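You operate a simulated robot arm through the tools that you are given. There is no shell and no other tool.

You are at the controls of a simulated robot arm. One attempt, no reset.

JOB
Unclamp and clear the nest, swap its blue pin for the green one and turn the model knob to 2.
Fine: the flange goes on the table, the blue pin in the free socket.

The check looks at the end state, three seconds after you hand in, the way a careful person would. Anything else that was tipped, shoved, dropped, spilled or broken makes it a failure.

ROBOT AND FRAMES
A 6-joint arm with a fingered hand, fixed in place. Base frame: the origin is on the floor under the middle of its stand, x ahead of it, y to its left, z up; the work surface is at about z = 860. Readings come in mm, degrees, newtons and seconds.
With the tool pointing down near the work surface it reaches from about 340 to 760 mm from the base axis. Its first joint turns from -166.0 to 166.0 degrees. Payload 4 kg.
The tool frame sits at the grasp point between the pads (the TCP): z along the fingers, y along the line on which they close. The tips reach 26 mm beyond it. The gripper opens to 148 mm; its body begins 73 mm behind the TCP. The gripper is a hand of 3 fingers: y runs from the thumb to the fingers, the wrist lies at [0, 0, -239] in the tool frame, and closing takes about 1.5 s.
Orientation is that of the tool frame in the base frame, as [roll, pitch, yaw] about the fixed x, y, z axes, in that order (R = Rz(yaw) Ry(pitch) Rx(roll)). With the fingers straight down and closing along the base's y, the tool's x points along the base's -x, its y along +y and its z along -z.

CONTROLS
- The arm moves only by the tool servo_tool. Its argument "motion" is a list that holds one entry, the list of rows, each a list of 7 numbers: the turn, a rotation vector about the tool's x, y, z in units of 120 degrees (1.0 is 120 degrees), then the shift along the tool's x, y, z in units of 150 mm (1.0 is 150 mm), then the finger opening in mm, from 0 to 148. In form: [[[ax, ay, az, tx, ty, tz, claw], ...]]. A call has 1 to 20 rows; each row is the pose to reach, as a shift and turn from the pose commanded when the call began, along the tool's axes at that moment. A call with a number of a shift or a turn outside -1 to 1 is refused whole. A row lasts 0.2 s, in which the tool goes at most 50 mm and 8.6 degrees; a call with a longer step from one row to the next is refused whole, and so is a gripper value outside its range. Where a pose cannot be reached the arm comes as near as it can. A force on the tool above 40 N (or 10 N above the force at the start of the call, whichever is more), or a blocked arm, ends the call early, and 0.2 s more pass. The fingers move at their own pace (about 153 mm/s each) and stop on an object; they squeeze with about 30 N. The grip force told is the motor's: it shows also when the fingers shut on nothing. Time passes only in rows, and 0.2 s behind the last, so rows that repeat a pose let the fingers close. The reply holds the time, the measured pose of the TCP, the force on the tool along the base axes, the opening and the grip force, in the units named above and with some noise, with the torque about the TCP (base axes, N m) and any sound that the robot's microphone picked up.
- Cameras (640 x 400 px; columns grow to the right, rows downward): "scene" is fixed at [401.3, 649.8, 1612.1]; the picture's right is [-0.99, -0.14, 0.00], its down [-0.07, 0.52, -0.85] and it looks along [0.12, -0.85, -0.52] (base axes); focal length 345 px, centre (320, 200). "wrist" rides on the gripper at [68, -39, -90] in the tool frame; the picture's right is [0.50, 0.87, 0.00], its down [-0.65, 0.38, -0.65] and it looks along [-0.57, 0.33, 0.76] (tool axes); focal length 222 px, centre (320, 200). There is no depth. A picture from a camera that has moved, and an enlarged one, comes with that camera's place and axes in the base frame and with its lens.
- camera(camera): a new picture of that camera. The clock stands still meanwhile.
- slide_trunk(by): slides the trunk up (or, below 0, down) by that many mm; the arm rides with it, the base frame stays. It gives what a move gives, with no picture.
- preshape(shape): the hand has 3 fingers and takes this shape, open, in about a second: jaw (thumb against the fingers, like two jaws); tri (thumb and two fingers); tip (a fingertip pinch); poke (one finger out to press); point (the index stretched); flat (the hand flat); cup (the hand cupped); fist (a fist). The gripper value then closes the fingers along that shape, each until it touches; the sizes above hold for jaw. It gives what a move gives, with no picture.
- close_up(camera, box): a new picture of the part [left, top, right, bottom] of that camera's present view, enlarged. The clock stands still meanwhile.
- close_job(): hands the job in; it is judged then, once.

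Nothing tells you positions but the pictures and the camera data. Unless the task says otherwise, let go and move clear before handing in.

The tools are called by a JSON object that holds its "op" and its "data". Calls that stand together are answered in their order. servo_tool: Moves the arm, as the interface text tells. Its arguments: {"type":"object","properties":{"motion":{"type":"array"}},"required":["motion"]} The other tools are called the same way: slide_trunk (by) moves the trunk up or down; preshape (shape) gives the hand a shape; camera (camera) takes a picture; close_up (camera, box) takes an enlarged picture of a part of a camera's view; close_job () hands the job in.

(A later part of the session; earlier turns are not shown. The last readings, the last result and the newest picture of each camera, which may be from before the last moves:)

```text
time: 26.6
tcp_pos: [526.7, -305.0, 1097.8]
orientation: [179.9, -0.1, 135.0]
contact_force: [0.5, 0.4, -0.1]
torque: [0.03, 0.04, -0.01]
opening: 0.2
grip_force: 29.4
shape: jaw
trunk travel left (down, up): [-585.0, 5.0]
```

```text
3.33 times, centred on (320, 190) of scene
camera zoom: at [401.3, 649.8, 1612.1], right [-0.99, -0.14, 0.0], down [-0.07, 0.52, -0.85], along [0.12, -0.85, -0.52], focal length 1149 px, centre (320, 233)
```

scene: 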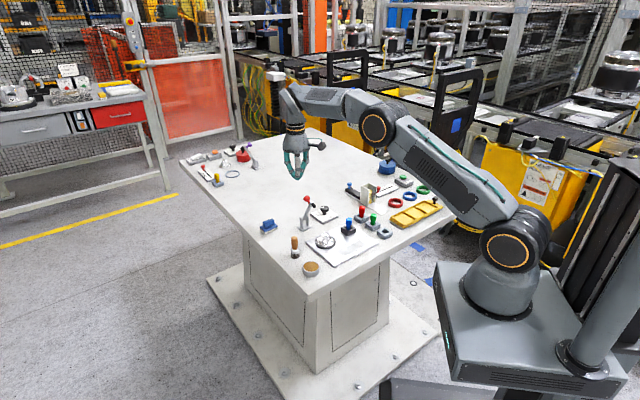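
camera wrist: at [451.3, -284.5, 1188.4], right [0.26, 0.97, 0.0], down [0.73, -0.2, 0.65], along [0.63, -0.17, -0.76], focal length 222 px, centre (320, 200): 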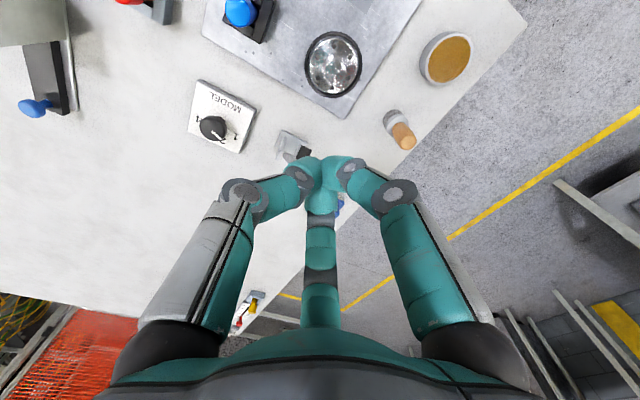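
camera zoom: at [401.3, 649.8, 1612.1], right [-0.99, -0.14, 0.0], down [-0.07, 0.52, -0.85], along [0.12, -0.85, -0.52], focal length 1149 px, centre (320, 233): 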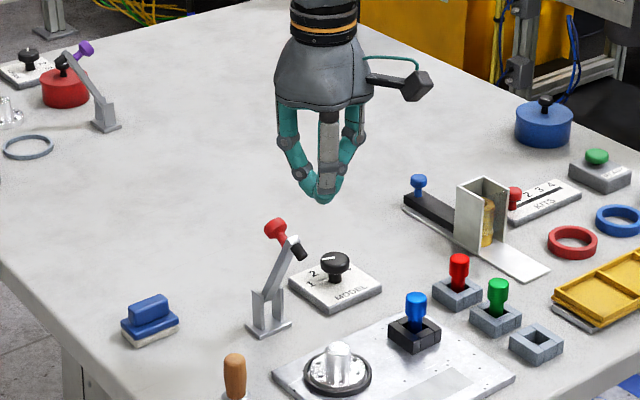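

{"op": "servo_tool", "data": {"motion": [[[0, 0, 0, 0.1, 0.02, 0, 0], [0, 0, 0, 0.2, 0.03, 0.1, 0], [0, 0, 0, 0.2, 0.03, 0.3, 0], [0, 0, 0, 0.2, 0.03, 0.5, 0], [0, 0, 0, 0.2, 0.03, 0.7, 0], [0, 0, 0, 0.2, 0.03, 0.7, 0]]]}}

{"op": "camera", "data": {"camera": "wrist"}}

{"op": "close_up", "data": {"camera": "scene", "box": [270, 160, 370, 260]}}

```text
time: 28.0
tcp_pos: [511.2, -280.4, 993.6]
orientation: [-179.9, -0.1, 135.0]
contact_force: [0.6, -0.7, 0.4]
torque: [0.03, -0.02, -0.04]
opening: 0.0
grip_force: 29.7
shape: jaw
trunk travel left (down, up): [-585.0, 5.0]
```

```text
taken
camera wrist: at [434.4, -260.6, 1084.1], right [0.26, 0.97, 0.0], down [0.73, -0.2, 0.65], along [0.63, -0.17, -0.76], focal length 222 px, centre (320, 200)
```

wrist: 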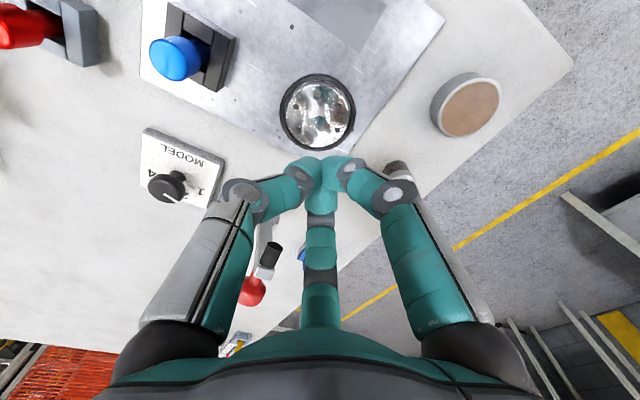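

```text
4.00 times, centred on (320, 210) of scene
camera zoom: at [401.3, 649.8, 1612.1], right [-0.99, -0.14, 0.0], down [-0.07, 0.52, -0.85], along [0.12, -0.85, -0.52], focal length 1378 px, centre (320, 160)
```

zoom: 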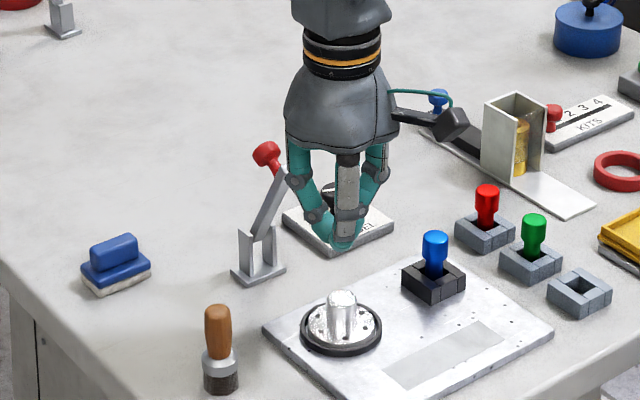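

{"op": "servo_tool", "data": {"motion": [[[0, 0, 0, -0.067, 0, 0, 0], [0, 0, 0, -0.133, 0, 0, 0], [0, 0, 0, -0.2, 0, 0, 0], [0, 0, 0, -0.267, 0, 0, 0], [0, 0, 0, -0.3, 0, 0, 0]]]}}

{"op": "camera", "data": {"camera": "wrist"}}

{"op": "close_up", "data": {"camera": "scene", "box": [270, 160, 370, 260]}}

```text
time: 29.2
tcp_pos: [541.2, -311.0, 992.3]
orientation: [-179.9, -0.2, 135.1]
contact_force: [0.0, 3.6, 0.0]
torque: [0.05, 0.04, 0.05]
opening: 0.2
grip_force: 29.7
shape: jaw
trunk travel left (down, up): [-585.0, 5.0]
```

```text
taken
camera wrist: at [465.1, -291.4, 1082.7], right [0.26, 0.97, 0.0], down [0.73, -0.2, 0.65], along [0.63, -0.17, -0.76], focal length 222 px, centre (320, 200)
```

wrist: 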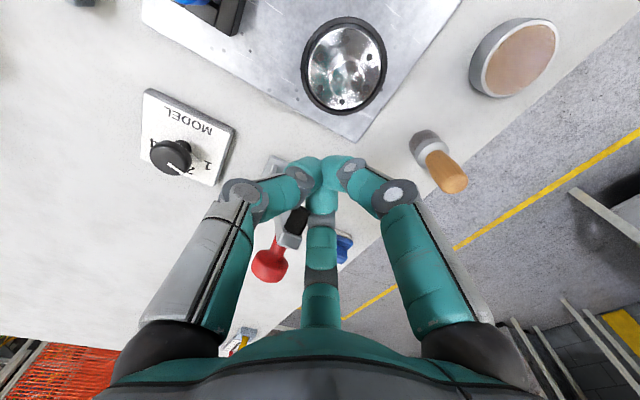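

```text
4.00 times, centred on (320, 210) of scene
camera zoom: at [401.3, 649.8, 1612.1], right [-0.99, -0.14, 0.0], down [-0.07, 0.52, -0.85], along [0.12, -0.85, -0.52], focal length 1378 px, centre (320, 160)
```

zoom: 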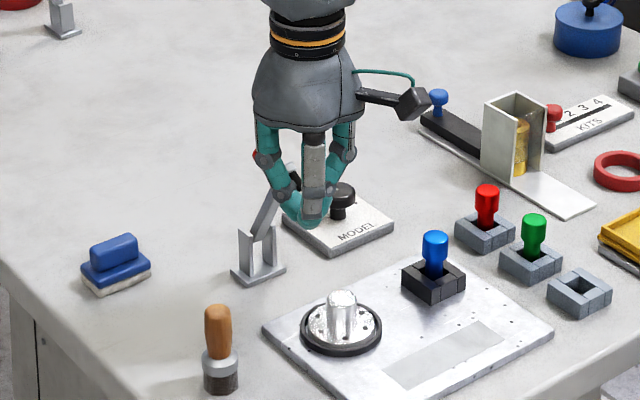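

{"op": "servo_tool", "data": {"motion": [[[0, 0, 0, 0.1, 0, 0, 0], [0, 0, -0.0625, 0.15, 0, 0, 0], [0, 0, -0.125, 0.15, 0, 0, 0], [0, 0, -0.1875, 0.15, 0, 0, 0], [0, 0, -0.25, 0.15, 0, 0, 0], [0, 0, -0.25, 0.15, 0, 0, 0]]]}}

{"op": "camera", "data": {"camera": "wrist"}}

```text
time: 30.6
tcp_pos: [526.3, -295.2, 992.7]
orientation: [179.9, 0.0, 165.2]
contact_force: [0.5, -0.5, -0.6]
torque: [0.02, -0.01, -0.01]
opening: 0.1
grip_force: 29.9
shape: jaw
trunk travel left (down, up): [-585.0, 5.0]
```

```text
taken
camera wrist: at [449.3, -316.1, 1082.5], right [-0.26, 0.97, 0.0], down [0.73, 0.2, 0.65], along [0.63, 0.17, -0.76], focal length 222 px, centre (320, 200)
```

wrist: 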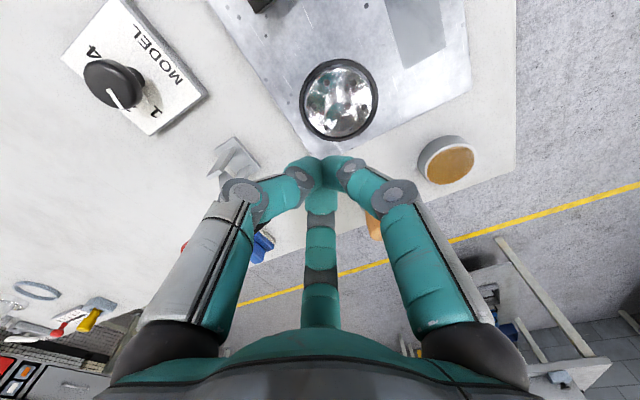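

{"op": "servo_tool", "data": {"motion": [[[0, 0, 0, -0.0462, -0.0267, 0, 0], [0, 0, 0, -0.0924, -0.0533, 0, 0], [0, 0, 0, -0.1386, -0.08, 0, 0], [0, 0, 0, -0.1848, -0.1067, 0, 0], [0, 0, 0, -0.231, -0.1333, 0, 0], [0, 0, 0, -0.277, -0.16, 0, 0]]]}}

{"op": "camera", "data": {"camera": "wrist"}}

{"op": "close_up", "data": {"camera": "scene", "box": [270, 160, 370, 260]}}

```text
time: 31.8
tcp_pos: [546.9, -320.7, 989.6]
orientation: [179.4, -1.2, 164.7]
contact_force: [-11.8, -0.4, -1.8]
torque: [0.03, 0.07, -0.13]
opening: 0.1
grip_force: 30.0
shape: jaw
trunk travel left (down, up): [-585.0, 5.0]
stopped in row 5: the force on the tool passed its limit at 46 N (the readings are from after the stop); the commanded pose is now the measured one
```

```text
taken
camera wrist: at [472.2, -341.6, 1079.7], right [-0.25, 0.97, 0.02], down [0.74, 0.18, 0.64], along [0.62, 0.18, -0.76], focal length 222 px, centre (320, 200)
```

wrist: 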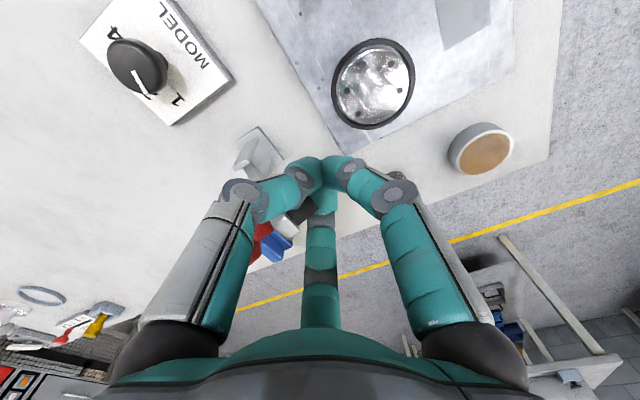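

```text
4.00 times, centred on (320, 210) of scene
camera zoom: at [401.3, 649.8, 1612.1], right [-0.99, -0.14, 0.0], down [-0.07, 0.52, -0.85], along [0.12, -0.85, -0.52], focal length 1378 px, centre (320, 160)
```

zoom: 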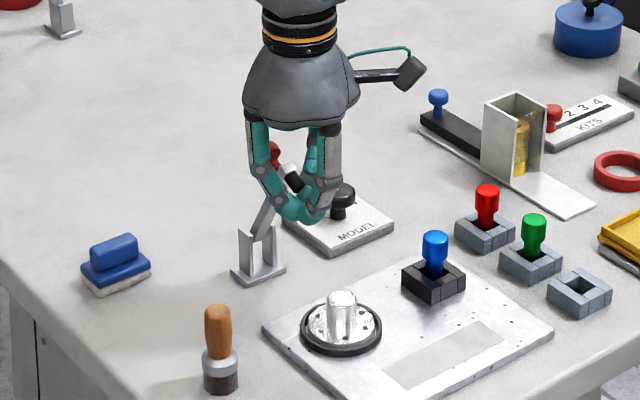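

The lever did not budge at 46 N, so it is resting against its open stop; the clamp is fully open. I'm backing off, levelling the hand and hovering over the flange.

{"op": "servo_tool", "data": {"motion": [[[0.002, -0.005, 0, 0.1, 0.058, 0, 0], [0.005, -0.01, -0.0025, 0.2, 0.115, 0, 0], [0.005, -0.01, -0.0025, 0.289, 0.167, 0, 0], [0.005, -0.01, -0.0025, 0.3, 0.18, -0.15, 30], [0.005, -0.01, -0.0025, 0.3, 0.18, -0.3, 70], [0.005, -0.01, -0.0025, 0.3, 0.18, -0.4, 70], [0.005, -0.01, -0.0025, 0.3, 0.18, -0.4, 70]]]}}

{"op": "camera", "data": {"camera": "wrist"}}

{"op": "close_up", "data": {"camera": "scene", "box": [270, 160, 390, 260]}}

```text
time: 33.4
tcp_pos: [512.7, -282.1, 1051.6]
orientation: [-179.8, 0.3, 165.1]
contact_force: [0.1, -0.5, 0.4]
torque: [0.03, 0.01, -0.02]
opening: 69.5
grip_force: 0.2
shape: jaw
trunk travel left (down, up): [-585.0, 5.0]
```

```text
taken
camera wrist: at [436.2, -300.6, 1140.7], right [-0.26, 0.97, -0.01], down [0.73, 0.2, 0.66], along [0.63, 0.17, -0.75], focal length 222 px, centre (320, 200)
```

wrist: 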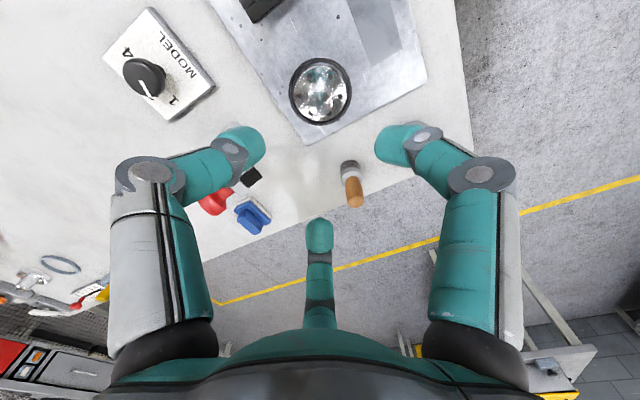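

```text
4.00 times, centred on (330, 210) of scene
camera zoom: at [401.3, 649.8, 1612.1], right [-0.99, -0.14, 0.0], down [-0.07, 0.52, -0.85], along [0.12, -0.85, -0.52], focal length 1378 px, centre (280, 160)
```

zoom: 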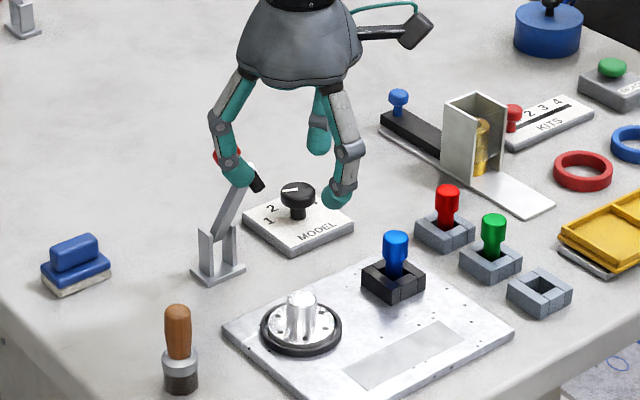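

{"op": "close_up", "data": {"camera": "wrist", "box": [200, 40, 380, 220]}}

{"op": "close_up", "data": {"camera": "scene", "box": [300, 190, 350, 250]}}

```text
2.22 times, centred on (290, 130) of wrist
camera zoom: at [436.2, -300.6, 1140.7], right [-0.26, 0.97, -0.01], down [0.73, 0.2, 0.66], along [0.63, 0.17, -0.75], focal length 494 px, centre (387, 356)
```

zoom: 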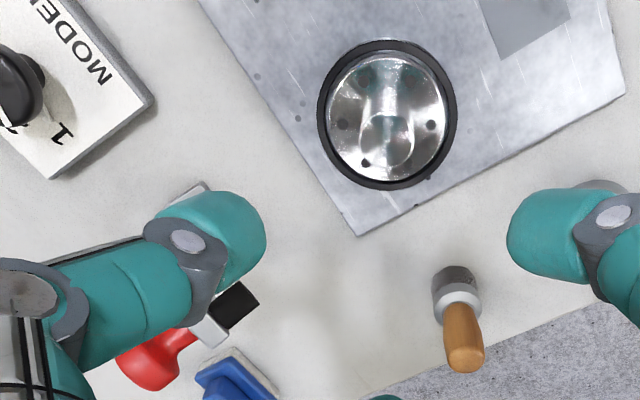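

```text
6.67 times, centred on (325, 220) of scene
camera zoom: at [401.3, 649.8, 1612.1], right [-0.99, -0.14, 0.0], down [-0.07, 0.52, -0.85], along [0.12, -0.85, -0.52], focal length 2297 px, centre (287, 67)
```

zoom: 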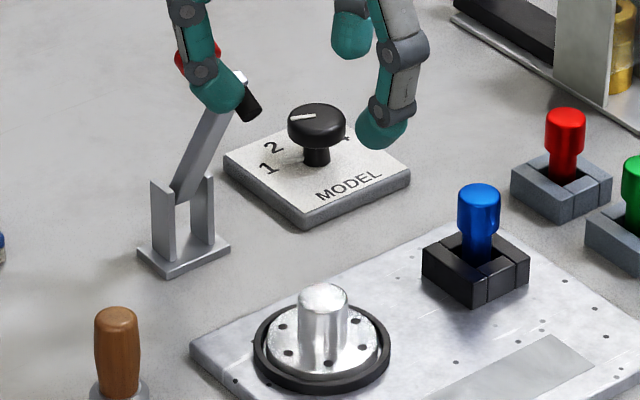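

Clamp open; the flange is centred near (505, -283), with a hub about 26 mm wide and its top near z = 906. I'll centre over it, lower partway and check.

{"op": "servo_tool", "data": {"motion": [[[-0.0017, 0.0025, 0, 0.048, -0.02, 0, 70], [-0.0017, 0.0025, 0, 0.048, -0.02, 0.15, 65], [-0.0017, 0.0025, 0, 0.048, -0.02, 0.3, 65], [-0.0017, 0.0025, 0, 0.048, -0.02, 0.45, 65], [-0.0017, 0.0025, 0, 0.048, -0.02, 0.5, 65], [-0.0017, 0.0025, 0, 0.048, -0.02, 0.5, 65]]]}}

{"op": "camera", "data": {"camera": "wrist"}}

{"op": "close_up", "data": {"camera": "scene", "box": [280, 180, 370, 260]}}

```text
time: 34.8
tcp_pos: [505.2, -284.5, 976.4]
orientation: [179.9, 0.0, 165.0]
contact_force: [-0.4, 0.2, -0.8]
torque: [-0.01, 0.01, -0.02]
opening: 65.5
grip_force: 0.0
shape: jaw
trunk travel left (down, up): [-585.0, 5.0]
```

```text
taken
camera wrist: at [429.4, -304.7, 1066.5], right [-0.26, 0.97, 0.0], down [0.73, 0.2, 0.65], along [0.63, 0.17, -0.76], focal length 222 px, centre (320, 200)
```

wrist: 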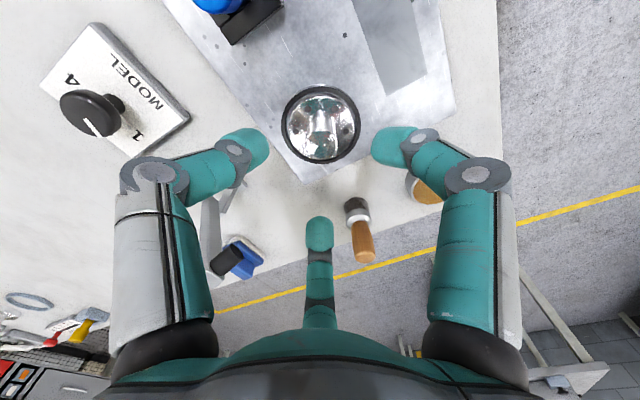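

```text
5.00 times, centred on (325, 220) of scene
camera zoom: at [401.3, 649.8, 1612.1], right [-0.99, -0.14, 0.0], down [-0.07, 0.52, -0.85], along [0.12, -0.85, -0.52], focal length 1723 px, centre (295, 100)
```

zoom: 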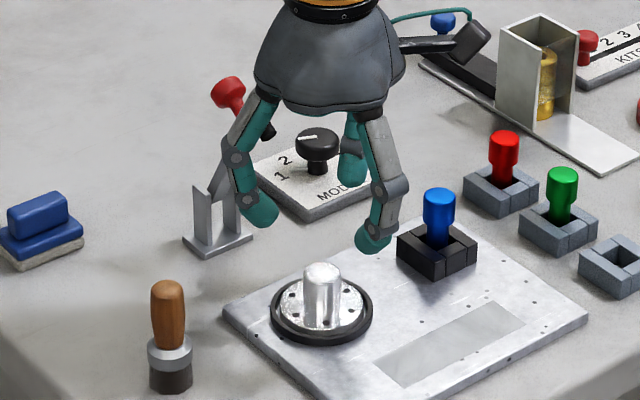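

{"op": "servo_tool", "data": {"motion": [[[0, 0, 0, 0.008, 0, 0.1, 60], [0, 0, 0, 0.008, 0, 0.2, 60], [0, 0, 0, 0.008, 0, 0.3, 60], [0, 0, 0, 0.008, 0, 0.37, 60], [0, 0, 0, 0.008, 0, 0.37, 60]]]}}

{"op": "camera", "data": {"camera": "wrist"}}

{"op": "close_up", "data": {"camera": "scene", "box": [280, 180, 370, 260]}}

```text
time: 36.0
tcp_pos: [504.9, -282.4, 920.3]
orientation: [-179.9, -0.1, 164.9]
contact_force: [0.2, 0.1, 0.2]
torque: [-0.02, 0.02, 0.06]
opening: 60.5
grip_force: 0.1
shape: jaw
trunk travel left (down, up): [-585.0, 5.0]
```

```text
taken
camera wrist: at [429.0, -303.3, 1010.0], right [-0.26, 0.97, 0.0], down [0.73, 0.2, 0.65], along [0.63, 0.17, -0.76], focal length 222 px, centre (320, 200)
```

wrist: 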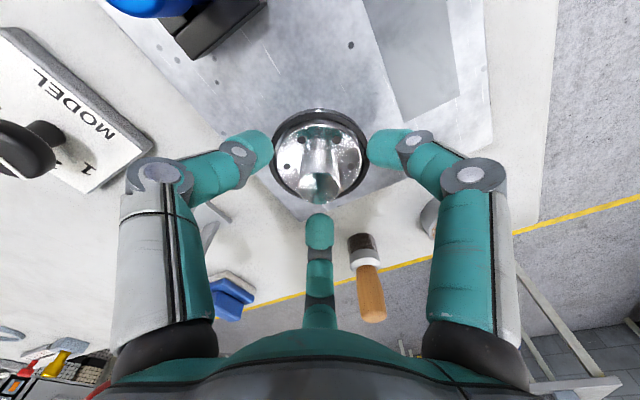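

```text
5.00 times, centred on (325, 220) of scene
camera zoom: at [401.3, 649.8, 1612.1], right [-0.99, -0.14, 0.0], down [-0.07, 0.52, -0.85], along [0.12, -0.85, -0.52], focal length 1723 px, centre (295, 100)
```

zoom: 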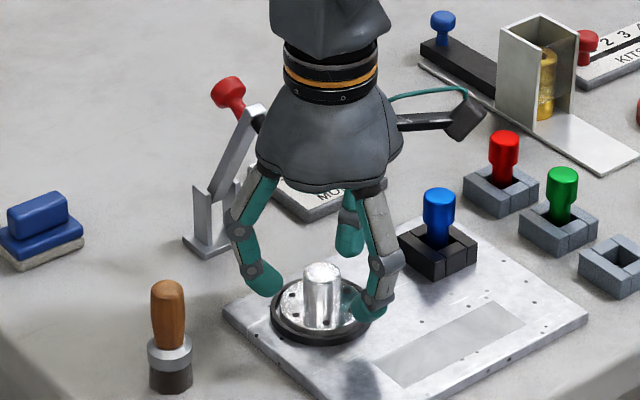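

{"op": "servo_tool", "data": {"motion": [[[0, 0, 0, 0, 0, 0, 40], [0, 0, 0, 0, 0, 0, 20], [0, 0, 0, 0, 0, 0, 15], [0, 0, 0, 0, 0, 0, 15], [0, 0, 0, 0, 0, 0, 15], [0, 0, 0, 0, 0, 0, 15]]]}}

{"op": "camera", "data": {"camera": "wrist"}}

{"op": "close_up", "data": {"camera": "scene", "box": [280, 180, 370, 260]}}

```text
time: 37.4
tcp_pos: [505.4, -283.2, 919.8]
orientation: [-180.0, 0.1, 165.0]
contact_force: [-0.2, 0.0, -0.7]
torque: [0.01, 0.0, 0.0]
opening: 18.8
grip_force: 30.3
shape: jaw
trunk travel left (down, up): [-585.0, 5.0]
```

```text
taken
camera wrist: at [429.1, -303.3, 1009.9], right [-0.26, 0.97, 0.0], down [0.73, 0.2, 0.65], along [0.63, 0.17, -0.76], focal length 222 px, centre (320, 200)
```

wrist: 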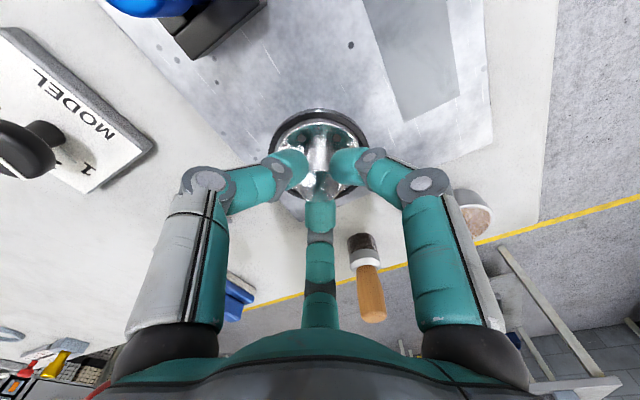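

```text
5.00 times, centred on (325, 220) of scene
camera zoom: at [401.3, 649.8, 1612.1], right [-0.99, -0.14, 0.0], down [-0.07, 0.52, -0.85], along [0.12, -0.85, -0.52], focal length 1723 px, centre (295, 100)
```

zoom: 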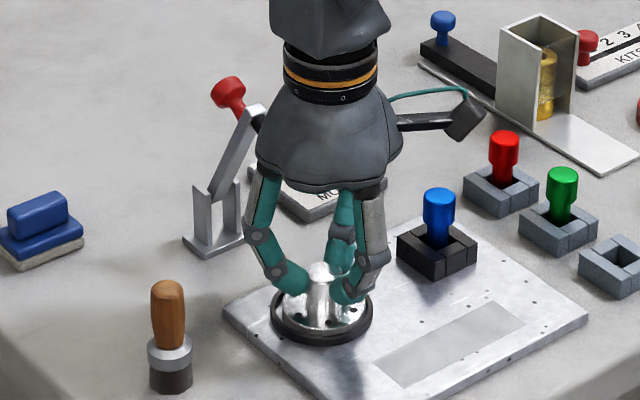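

The hub is gripped (opening 18.8, 30 N). I'm lifting the flange straight up out of the nest.

{"op": "servo_tool", "data": {"motion": [[[0, 0, 0, 0, 0, -0.05, 12], [0, 0, 0, 0, 0, -0.1, 12], [0, 0, 0, 0, 0, -0.2, 12], [0, 0, 0, 0, 0, -0.3, 12], [0, 0, 0, 0, 0, -0.4, 12], [0, 0, 0, 0, 0, -0.5, 12], [0, 0, 0, 0, 0, -0.6, 12], [0, 0, 0, 0, 0, -0.7, 12], [0, 0, 0, 0, 0, -0.7, 12]]]}}

{"op": "camera", "data": {"camera": "wrist"}}

{"op": "close_up", "data": {"camera": "scene", "box": [270, 150, 380, 260]}}

```text
time: 39.4
tcp_pos: [505.2, -285.0, 1026.9]
orientation: [179.9, 0.0, 165.1]
contact_force: [0.6, 0.1, -4.1]
torque: [-0.02, -0.01, -0.02]
opening: 18.7
grip_force: 29.7
shape: jaw
trunk travel left (down, up): [-585.0, 5.0]
```

```text
taken
camera wrist: at [428.6, -304.0, 1115.9], right [-0.26, 0.97, 0.0], down [0.73, 0.2, 0.65], along [0.63, 0.17, -0.76], focal length 222 px, centre (320, 200)
```

wrist: 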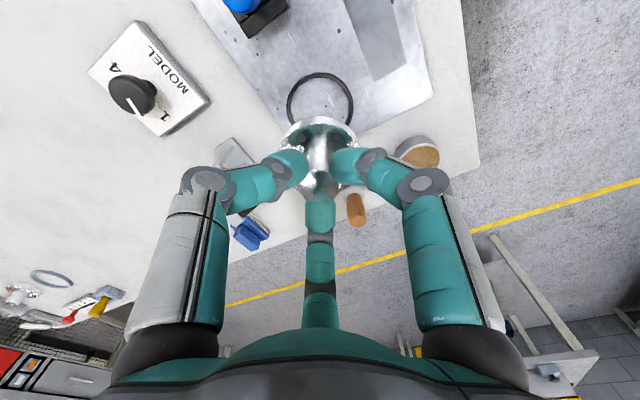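

```text
3.64 times, centred on (325, 205) of scene
camera zoom: at [401.3, 649.8, 1612.1], right [-0.99, -0.14, 0.0], down [-0.07, 0.52, -0.85], along [0.12, -0.85, -0.52], focal length 1253 px, centre (302, 182)
```

zoom: 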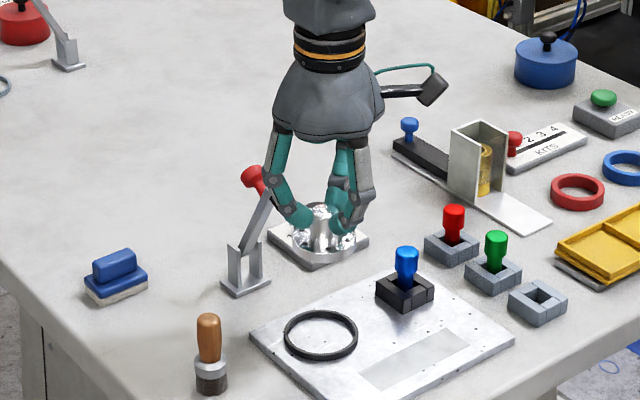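

The flange is out; the black ring belongs to the nest and stays put. I'm raising it and carrying it to the clear patch of table near (460, -530), between the model plate and the dispenser.

{"op": "servo_tool", "data": {"motion": [[[0, 0, 0, 0, 0, -0.15, 12], [0, 0, 0, 0, 0, -0.28, 12], [0, 0, 0, -0.015, -0.16, -0.28, 12], [0, 0, 0, -0.03, -0.33, -0.28, 12], [0, 0, 0, -0.045, -0.5, -0.28, 12], [0, 0, 0, -0.055, -0.67, -0.28, 12], [0, 0, 0, -0.065, -0.83, -0.28, 12], [0, 0, 0, -0.065, -0.83, -0.28, 12]]]}}

{"op": "servo_tool", "data": {"motion": [[[0, 0, 0, -0.015, -0.16, 0, 12], [0, 0, 0, -0.03, -0.33, 0, 12], [0, 0, 0, -0.045, -0.5, 0, 12], [0, 0, 0, -0.055, -0.67, 0, 12], [0, 0, 0, -0.065, -0.83, 0, 12], [0, 0, 0, -0.065, -0.83, 0, 12]]]}}

{"op": "camera", "data": {"camera": "wrist"}}

{"op": "close_up", "data": {"camera": "scene", "box": [280, 120, 420, 250]}}

```text
time: 41.2
tcp_pos: [483.9, -407.2, 1067.0]
orientation: [179.9, 0.0, 165.1]
contact_force: [-0.6, -0.1, -3.7]
torque: [0.03, 0.02, -0.02]
opening: 18.3
grip_force: 30.1
shape: jaw
trunk travel left (down, up): [-585.0, 5.0]
```

```text
time: 42.6
tcp_pos: [461.2, -531.3, 1066.3]
orientation: [180.0, -0.1, 165.0]
contact_force: [-0.5, -0.5, -4.1]
torque: [0.0, -0.02, 0.0]
opening: 18.8
grip_force: 30.2
shape: jaw
trunk travel left (down, up): [-585.0, 5.0]
```

```text
taken
camera wrist: at [384.2, -549.8, 1157.1], right [-0.26, 0.97, 0.0], down [0.73, 0.2, 0.65], along [0.63, 0.17, -0.76], focal length 222 px, centre (320, 200)
```

wrist: 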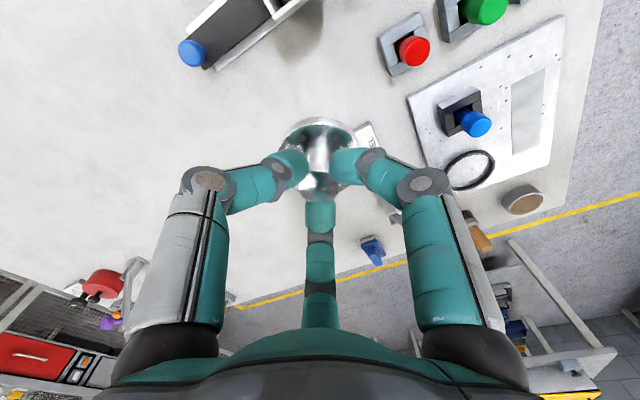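

```text
3.08 times, centred on (350, 185) of scene
camera zoom: at [401.3, 649.8, 1612.1], right [-0.99, -0.14, 0.0], down [-0.07, 0.52, -0.85], along [0.12, -0.85, -0.52], focal length 1060 px, centre (228, 246)
```

zoom: 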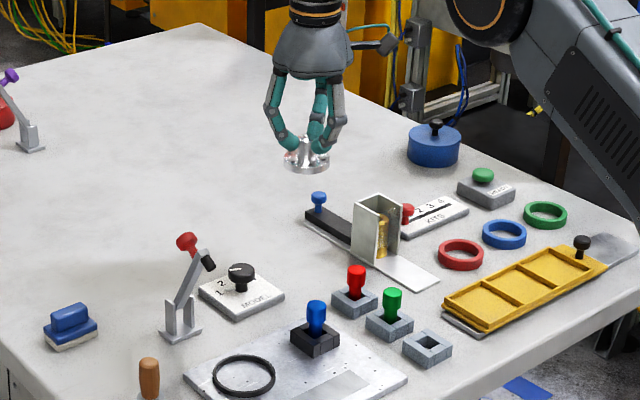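

{"op": "servo_tool", "data": {"motion": [[[0, 0, 0, 0, 0, 0.15, 12], [0, 0, 0, 0, 0, 0.3, 12], [0, 0, 0, 0, 0, 0.45, 12], [0, 0, 0, 0, 0, 0.6, 12], [0, 0, 0, 0, 0, 0.75, 12], [0, 0, 0, 0, 0, 0.88, 12], [0, 0, 0, 0, 0, 0.88, 12]]]}}

{"op": "camera", "data": {"camera": "wrist"}}

{"op": "close_up", "data": {"camera": "scene", "box": [300, 150, 400, 240]}}

```text
time: 44.2
tcp_pos: [459.6, -529.0, 935.3]
orientation: [180.0, 0.0, 165.0]
contact_force: [-0.9, -0.6, -3.0]
torque: [0.0, -0.01, -0.02]
opening: 18.6
grip_force: 29.9
shape: jaw
trunk travel left (down, up): [-585.0, 5.0]
```

```text
taken
camera wrist: at [384.1, -548.6, 1025.5], right [-0.26, 0.97, 0.0], down [0.73, 0.2, 0.65], along [0.63, 0.17, -0.76], focal length 222 px, centre (320, 200)
```

wrist: 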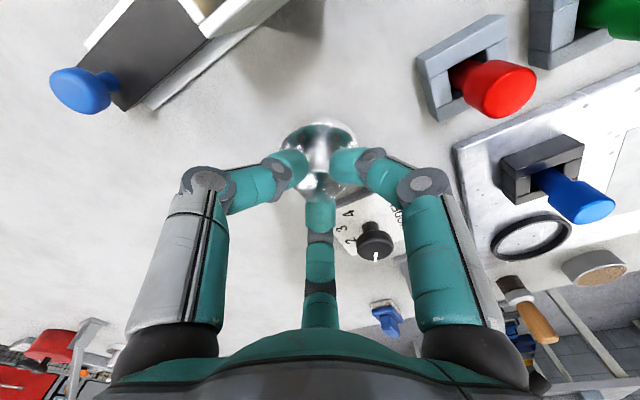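

```text
4.44 times, centred on (350, 195) of scene
camera zoom: at [401.3, 649.8, 1612.1], right [-0.99, -0.14, 0.0], down [-0.07, 0.52, -0.85], along [0.12, -0.85, -0.52], focal length 1532 px, centre (187, 222)
```

zoom: 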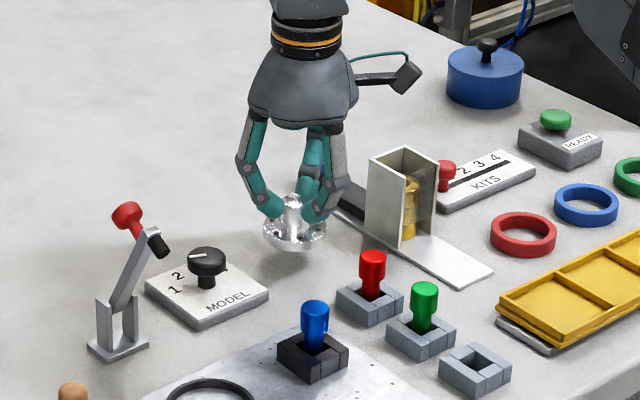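

{"op": "servo_tool", "data": {"motion": [[[0, 0, 0, 0, 0, 0.02, 12], [0, 0, 0, 0, 0, 0.04, 12], [0, 0, 0, 0, 0, 0.06, 12], [0, 0, 0, 0, 0, 0.08, 12], [0, 0, 0, 0, 0, 0.1, 12]]]}}

{"op": "close_up", "data": {"camera": "scene", "box": [330, 180, 380, 220]}}

```text
time: 45.4
tcp_pos: [460.4, -529.8, 920.7]
orientation: [180.0, 0.0, 164.9]
contact_force: [0.9, -0.2, -3.3]
torque: [0.04, 0.01, 0.0]
opening: 18.5
grip_force: 30.4
shape: jaw
trunk travel left (down, up): [-585.0, 5.0]
```

```text
10.00 times, centred on (355, 200) of scene
camera zoom: at [401.3, 649.8, 1612.1], right [-0.99, -0.14, 0.0], down [-0.07, 0.52, -0.85], along [0.12, -0.85, -0.52], focal length 3446 px, centre (-30, 200)
```

zoom: 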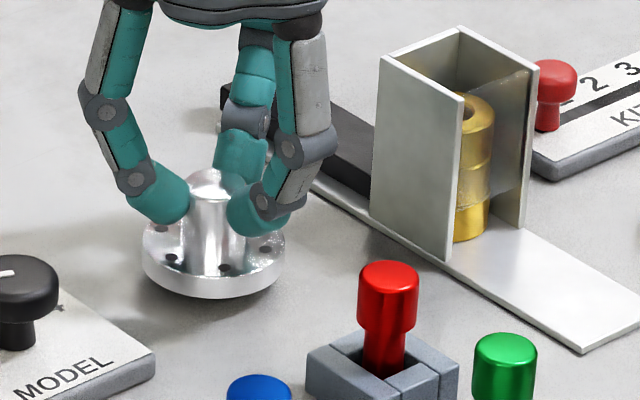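

{"op": "servo_tool", "data": {"motion": [[[0, 0, 0, 0, 0, 0.01, 12], [0, 0, 0, 0, 0, 0.02, 12], [0, 0, 0, 0, 0, 0.03, 12], [0, 0, 0, 0, 0, 0.04, 12]]]}}

{"op": "close_up", "data": {"camera": "scene", "box": [330, 180, 380, 220]}}

```text
time: 46.4
tcp_pos: [459.1, -529.7, 913.7]
orientation: [-179.9, 0.0, 165.0]
contact_force: [0.1, -0.3, -2.3]
torque: [0.03, 0.03, 0.03]
opening: 18.8
grip_force: 30.1
shape: jaw
trunk travel left (down, up): [-585.0, 5.0]
```

```text
10.00 times, centred on (355, 200) of scene
camera zoom: at [401.3, 649.8, 1612.1], right [-0.99, -0.14, 0.0], down [-0.07, 0.52, -0.85], along [0.12, -0.85, -0.52], focal length 3446 px, centre (-30, 200)
```

zoom: 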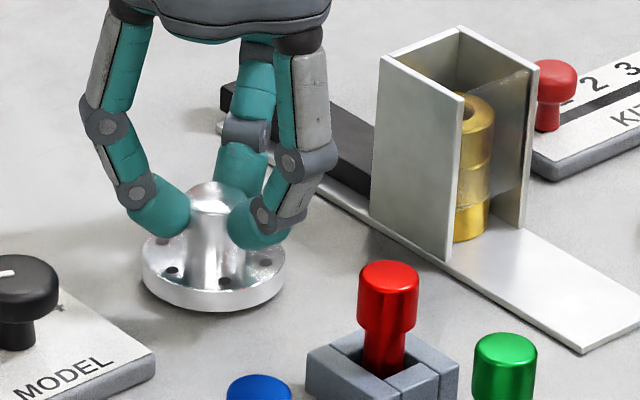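

{"op": "servo_tool", "data": {"motion": [[[0, 0, 0, 0, 0, 0.01, 12], [0, 0, 0, 0, 0, 0.02, 12]]]}}

{"op": "close_up", "data": {"camera": "scene", "box": [330, 180, 380, 220]}}

```text
time: 47.0
tcp_pos: [460.1, -528.7, 909.8]
orientation: [-180.0, 0.0, 165.0]
contact_force: [-0.2, -0.2, -3.5]
torque: [0.01, -0.02, 0.03]
opening: 18.3
grip_force: 29.8
shape: jaw
trunk travel left (down, up): [-585.0, 5.0]
```

```text
10.00 times, centred on (355, 200) of scene
camera zoom: at [401.3, 649.8, 1612.1], right [-0.99, -0.14, 0.0], down [-0.07, 0.52, -0.85], along [0.12, -0.85, -0.52], focal length 3446 px, centre (-30, 200)
```

zoom: 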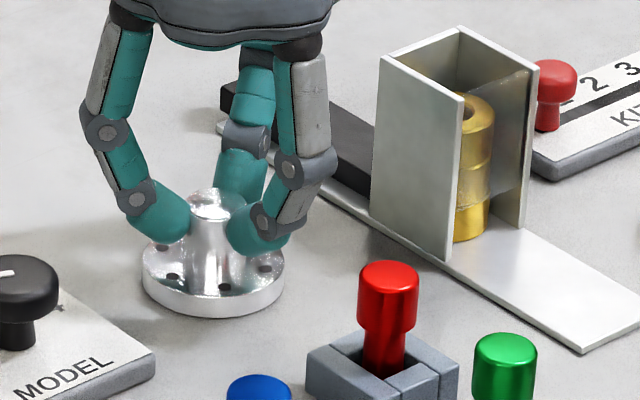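

{"op": "servo_tool", "data": {"motion": [[[0, 0, 0, 0, 0, 0.008, 12], [0, 0, 0, 0, 0, 0.016, 12]]]}}

{"op": "servo_tool", "data": {"motion": [[[0, 0, 0, 0, 0, 0.008, 12], [0, 0, 0, 0, 0, 0.016, 12]]]}}

{"op": "close_up", "data": {"camera": "scene", "box": [330, 180, 380, 220]}}

```text
time: 47.6
tcp_pos: [458.6, -529.2, 908.4]
orientation: [-179.9, 0.2, 165.0]
contact_force: [0.5, -1.6, 4.5]
torque: [-0.07, -0.03, 0.01]
opening: 18.8
grip_force: 29.8
shape: jaw
trunk travel left (down, up): [-585.0, 5.0]
```

```text
time: 48.2
tcp_pos: [459.3, -529.2, 907.7]
orientation: [-179.8, 0.2, 165.1]
contact_force: [-0.3, -3.0, 18.1]
torque: [-0.12, -0.01, -0.01]
opening: 19.1
grip_force: 30.1
shape: jaw
trunk travel left (down, up): [-585.0, 5.0]
```

```text
10.00 times, centred on (355, 200) of scene
camera zoom: at [401.3, 649.8, 1612.1], right [-0.99, -0.14, 0.0], down [-0.07, 0.52, -0.85], along [0.12, -0.85, -0.52], focal length 3446 px, centre (-30, 200)
```

zoom: 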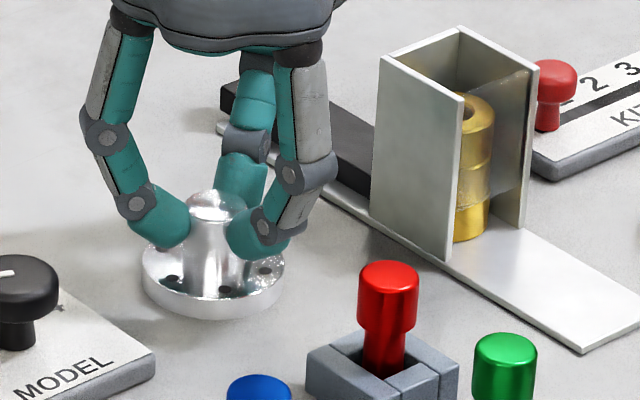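

The flange has touched down on the table. I'm relieving the pressure, opening the hand and rising clear.

{"op": "servo_tool", "data": {"motion": [[[0, 0, 0, 0, 0, -0.01, 12], [0, 0, 0, 0, 0, -0.01, 25], [0, 0, 0, 0, 0, -0.01, 45], [0, 0, 0, 0, 0, -0.01, 60], [0, 0, 0, 0, 0, -0.01, 60]]]}}

{"op": "servo_tool", "data": {"motion": [[[0, 0, 0, 0, 0, -0.15, 65], [0, 0, 0, 0, 0, -0.3, 65], [0, 0, 0, 0, 0, -0.5, 65], [0, 0, 0, 0, 0, -0.7, 65], [0, 0, 0, 0, 0, -0.9, 65], [0, 0, 0, 0, 0, -0.9, 65]]]}}

{"op": "camera", "data": {"camera": "wrist"}}

{"op": "close_up", "data": {"camera": "scene", "box": [270, 150, 420, 270]}}

```text
time: 49.4
tcp_pos: [460.3, -528.3, 907.9]
orientation: [-179.9, 0.0, 165.0]
contact_force: [0.1, -0.2, -0.2]
torque: [-0.02, -0.01, -0.02]
opening: 59.4
grip_force: 0.0
shape: jaw
trunk travel left (down, up): [-585.0, 5.0]
```

```text
time: 50.8
tcp_pos: [459.9, -530.0, 1046.1]
orientation: [-180.0, 0.1, 165.0]
contact_force: [0.1, 0.4, 0.1]
torque: [0.0, 0.04, 0.03]
opening: 64.3
grip_force: 0.1
shape: jaw
trunk travel left (down, up): [-585.0, 5.0]
```

```text
taken
camera wrist: at [382.9, -549.6, 1134.9], right [-0.26, 0.97, 0.0], down [0.73, 0.2, 0.65], along [0.63, 0.17, -0.76], focal length 222 px, centre (320, 200)
```

wrist: 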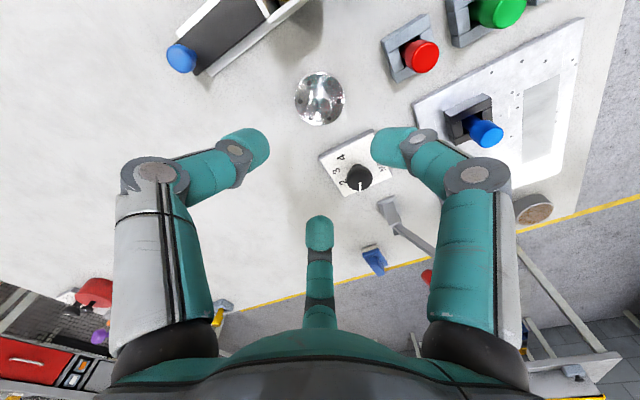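

```text
3.33 times, centred on (345, 210) of scene
camera zoom: at [401.3, 649.8, 1612.1], right [-0.99, -0.14, 0.0], down [-0.07, 0.52, -0.85], along [0.12, -0.85, -0.52], focal length 1149 px, centre (237, 167)
```

zoom: 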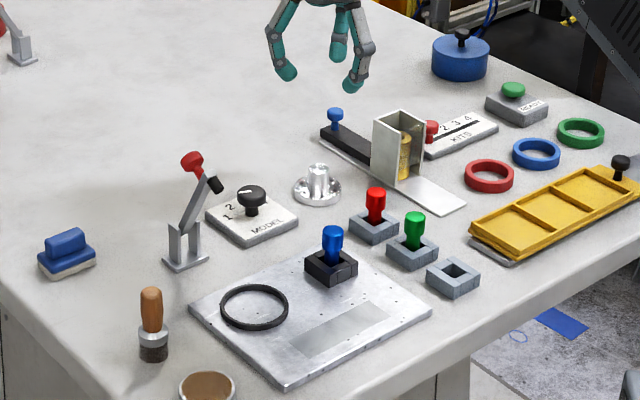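

The flange stands upright on the table. Next is the blue pin near (430, -359); the current yaw also suits inserting into the free socket, since no finger points at the green pin. I'm moving over the pin to check alignment.

{"op": "servo_tool", "data": {"motion": [[[0, 0, 0, 0.08, 0.18, 0, 65], [0, 0, 0, 0.16, 0.36, 0, 65], [0, 0, 0, 0.24, 0.54, 0, 65], [0, 0, 0, 0.33, 0.72, 0, 65], [0, 0, 0, 0.41, 0.9, 0, 65], [0, 0, 0, 0.48, 1.0, 0.1, 65], [0, 0, 0, 0.48, 1.0, 0.25, 65], [0, 0, 0, 0.48, 1.0, 0.25, 65]]]}}

{"op": "camera", "data": {"camera": "wrist"}}

{"op": "close_up", "data": {"camera": "wrist", "box": [240, 60, 400, 180]}}

```text
time: 52.6
tcp_pos: [430.6, -365.6, 1005.5]
orientation: [-179.9, 0.0, 165.0]
contact_force: [0.3, 1.2, 0.1]
torque: [0.02, 0.0, 0.0]
opening: 64.7
grip_force: 0.0
shape: jaw
trunk travel left (down, up): [-585.0, 5.0]
```

```text
taken
camera wrist: at [354.7, -386.4, 1095.2], right [-0.26, 0.97, 0.0], down [0.73, 0.2, 0.65], along [0.63, 0.17, -0.76], focal length 222 px, centre (320, 200)
```

wrist: 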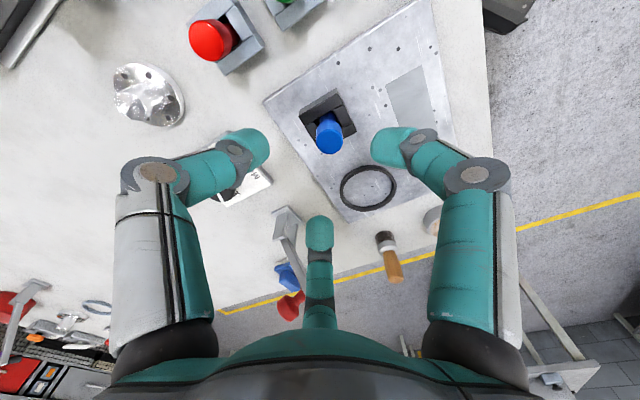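

```text
3.33 times, centred on (320, 120) of wrist
camera zoom: at [354.7, -386.4, 1095.2], right [-0.26, 0.97, 0.0], down [0.73, 0.2, 0.65], along [0.63, 0.17, -0.76], focal length 740 px, centre (320, 467)
```

zoom: 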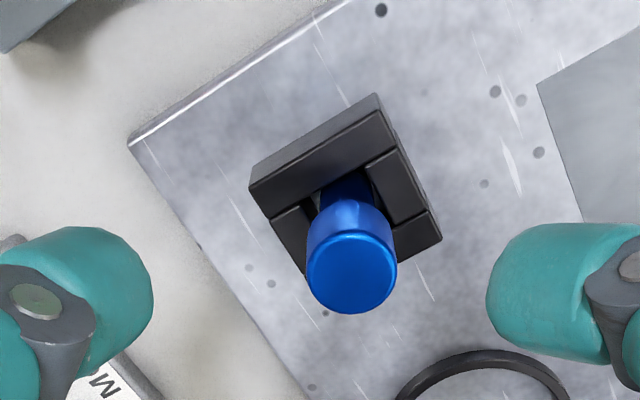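

{"op": "servo_tool", "data": {"motion": [[[0, 0, 0, 0.008, 0.054, 0.06, 60], [0, 0, 0, 0.008, 0.054, 0.14, 60], [0, 0, 0, 0.008, 0.054, 0.22, 60], [0, 0, 0, 0.008, 0.054, 0.28, 60], [0, 0, 0, 0.008, 0.054, 0.28, 60]]]}}

{"op": "close_up", "data": {"camera": "wrist", "box": [240, 100, 400, 220]}}

{"op": "close_up", "data": {"camera": "scene", "box": [310, 180, 390, 250]}}

```text
time: 53.8
tcp_pos: [430.7, -357.3, 962.2]
orientation: [179.9, 0.0, 165.1]
contact_force: [-0.4, -0.1, -0.3]
torque: [0.02, 0.02, -0.01]
opening: 60.3
grip_force: 0.1
shape: jaw
trunk travel left (down, up): [-585.0, 5.0]
```

```text
3.33 times, centred on (320, 160) of wrist
camera zoom: at [354.0, -377.6, 1053.3], right [-0.26, 0.97, 0.0], down [0.73, 0.2, 0.65], along [0.63, 0.17, -0.76], focal length 740 px, centre (320, 333)
```

zoom: 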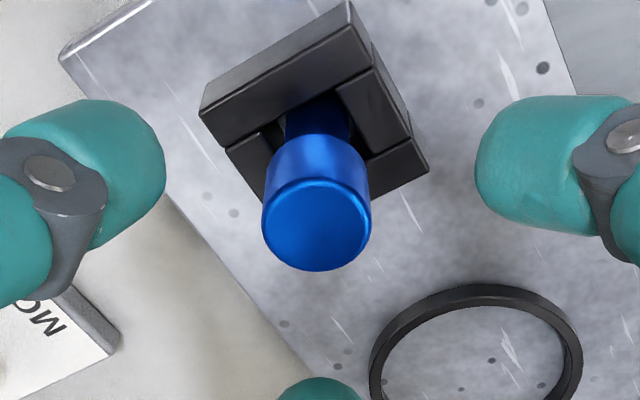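

```text
5.71 times, centred on (350, 215) of scene
camera zoom: at [401.3, 649.8, 1612.1], right [-0.99, -0.14, 0.0], down [-0.07, 0.52, -0.85], along [0.12, -0.85, -0.52], focal length 1969 px, centre (149, 114)
```

zoom: 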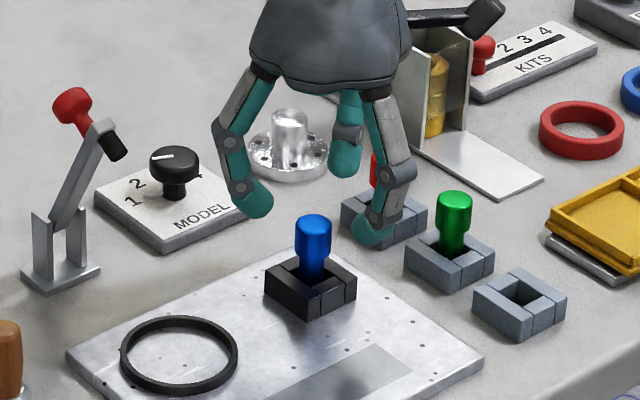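

{"op": "servo_tool", "data": {"motion": [[[0, 0, 0, 0, 0, 0.07, 60], [0, 0, 0, 0, 0, 0.14, 55], [0, 0, 0, 0, 0, 0.14, 40], [0, 0, 0, 0, 0, 0.14, 15], [0, 0, 0, 0, 0, 0.14, 10], [0, 0, 0, 0, 0, 0.14, 10], [0, 0, 0, 0, 0, 0.14, 10], [0, 0, 0, 0, 0, 0.14, 10]]]}}

{"op": "close_up", "data": {"camera": "wrist", "box": [240, 100, 400, 220]}}

{"op": "close_up", "data": {"camera": "scene", "box": [320, 190, 390, 250]}}

```text
time: 55.6
tcp_pos: [430.2, -357.5, 941.8]
orientation: [180.0, 0.0, 164.9]
contact_force: [-0.2, -0.7, 0.4]
torque: [-0.01, 0.02, 0.0]
opening: 15.3
grip_force: 29.7
shape: jaw
trunk travel left (down, up): [-585.0, 5.0]
```

```text
3.33 times, centred on (320, 160) of wrist
camera zoom: at [353.9, -377.4, 1032.3], right [-0.26, 0.97, 0.0], down [0.73, 0.2, 0.65], along [0.63, 0.17, -0.76], focal length 740 px, centre (320, 333)
```

zoom: 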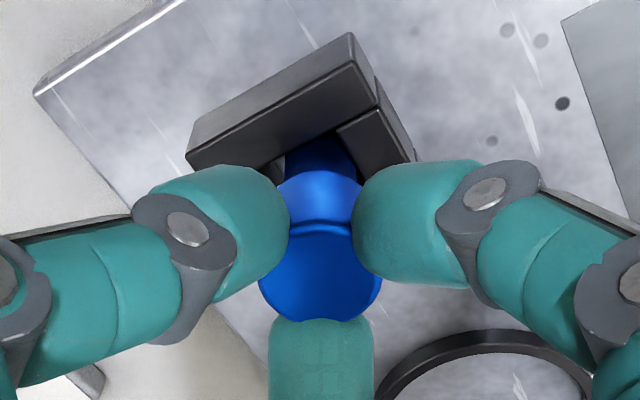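

```text
6.67 times, centred on (355, 220) of scene
camera zoom: at [401.3, 649.8, 1612.1], right [-0.99, -0.14, 0.0], down [-0.07, 0.52, -0.85], along [0.12, -0.85, -0.52], focal length 2297 px, centre (87, 67)
```

zoom: 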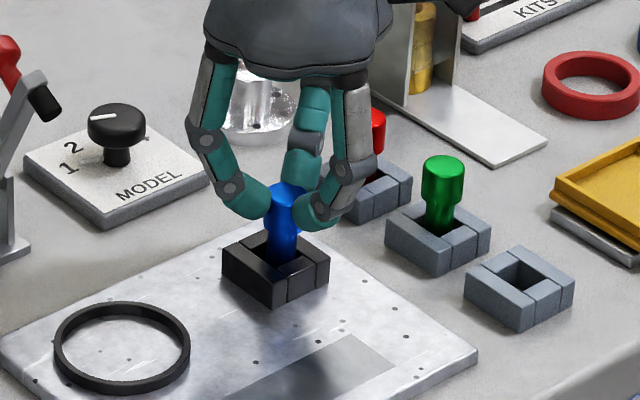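

The blue pin's head is held (opening 15.3, 30 N). I'm lifting it straight out.

{"op": "servo_tool", "data": {"motion": [[[0, 0, 0, 0, 0, -0.04, 8], [0, 0, 0, 0, 0, -0.08, 8], [0, 0, 0, 0, 0, -0.14, 8], [0, 0, 0, 0, 0, -0.2, 8], [0, 0, 0, 0, 0, -0.3, 8], [0, 0, 0, 0, 0, -0.4, 8], [0, 0, 0, 0, 0, -0.5, 8], [0, 0, 0, 0, 0, -0.5, 8]]]}}

{"op": "close_up", "data": {"camera": "wrist", "box": [220, 60, 420, 220]}}

{"op": "close_up", "data": {"camera": "scene", "box": [310, 160, 400, 250]}}

```text
time: 57.4
tcp_pos: [429.4, -358.0, 1017.2]
orientation: [180.0, -0.1, 165.1]
contact_force: [-0.7, 0.6, 0.0]
torque: [0.05, 0.01, -0.02]
opening: 15.3
grip_force: 30.1
shape: jaw
trunk travel left (down, up): [-585.0, 5.0]
```

```text
2.50 times, centred on (320, 140) of wrist
camera zoom: at [353.1, -377.4, 1108.1], right [-0.26, 0.97, 0.0], down [0.73, 0.2, 0.65], along [0.63, 0.17, -0.76], focal length 555 px, centre (320, 350)
```

zoom: 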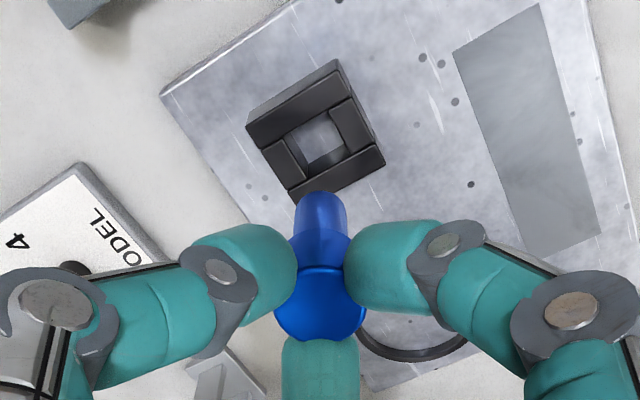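

```text
4.44 times, centred on (355, 205) of scene
camera zoom: at [401.3, 649.8, 1612.1], right [-0.99, -0.14, 0.0], down [-0.07, 0.52, -0.85], along [0.12, -0.85, -0.52], focal length 1532 px, centre (164, 178)
```

zoom: 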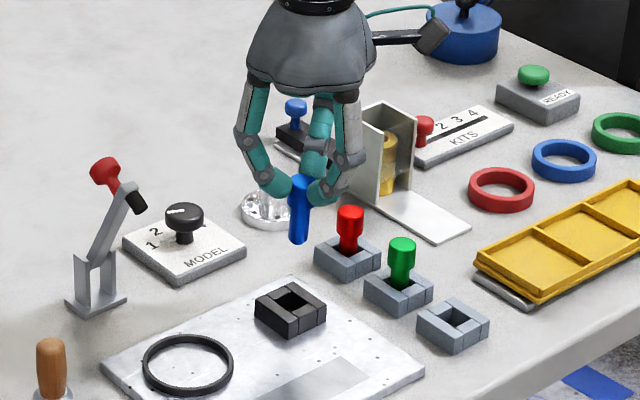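

{"op": "close_up", "data": {"camera": "wrist", "box": [285, 75, 355, 145]}}

{"op": "close_up", "data": {"camera": "scene", "box": [335, 185, 395, 250]}}

```text
5.71 times, centred on (320, 110) of wrist
camera zoom: at [353.1, -377.4, 1108.1], right [-0.26, 0.97, 0.0], down [0.73, 0.2, 0.65], along [0.63, 0.17, -0.76], focal length 1269 px, centre (320, 714)
```

zoom: 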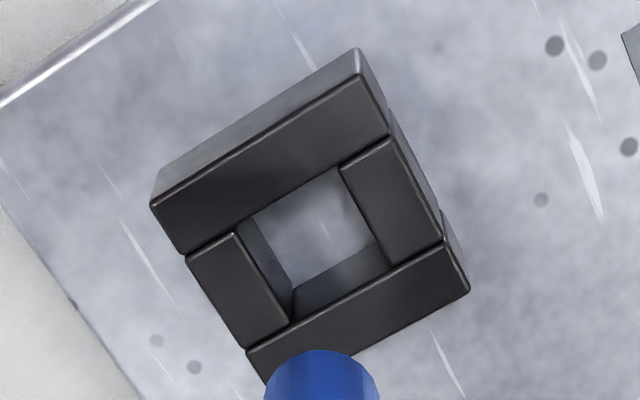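

```text
6.15 times, centred on (365, 218) of scene
camera zoom: at [401.3, 649.8, 1612.1], right [-0.99, -0.14, 0.0], down [-0.07, 0.52, -0.85], along [0.12, -0.85, -0.52], focal length 2121 px, centre (43, 92)
```

zoom: 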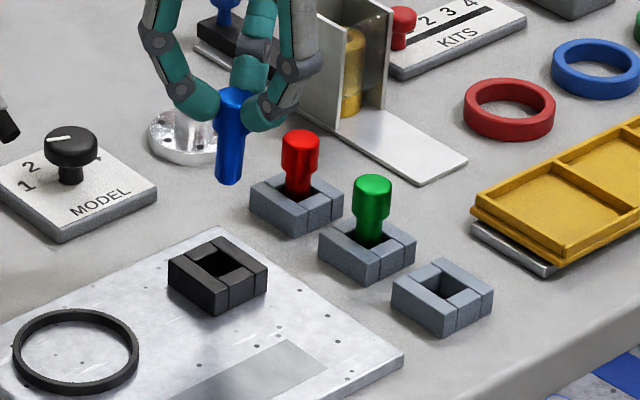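

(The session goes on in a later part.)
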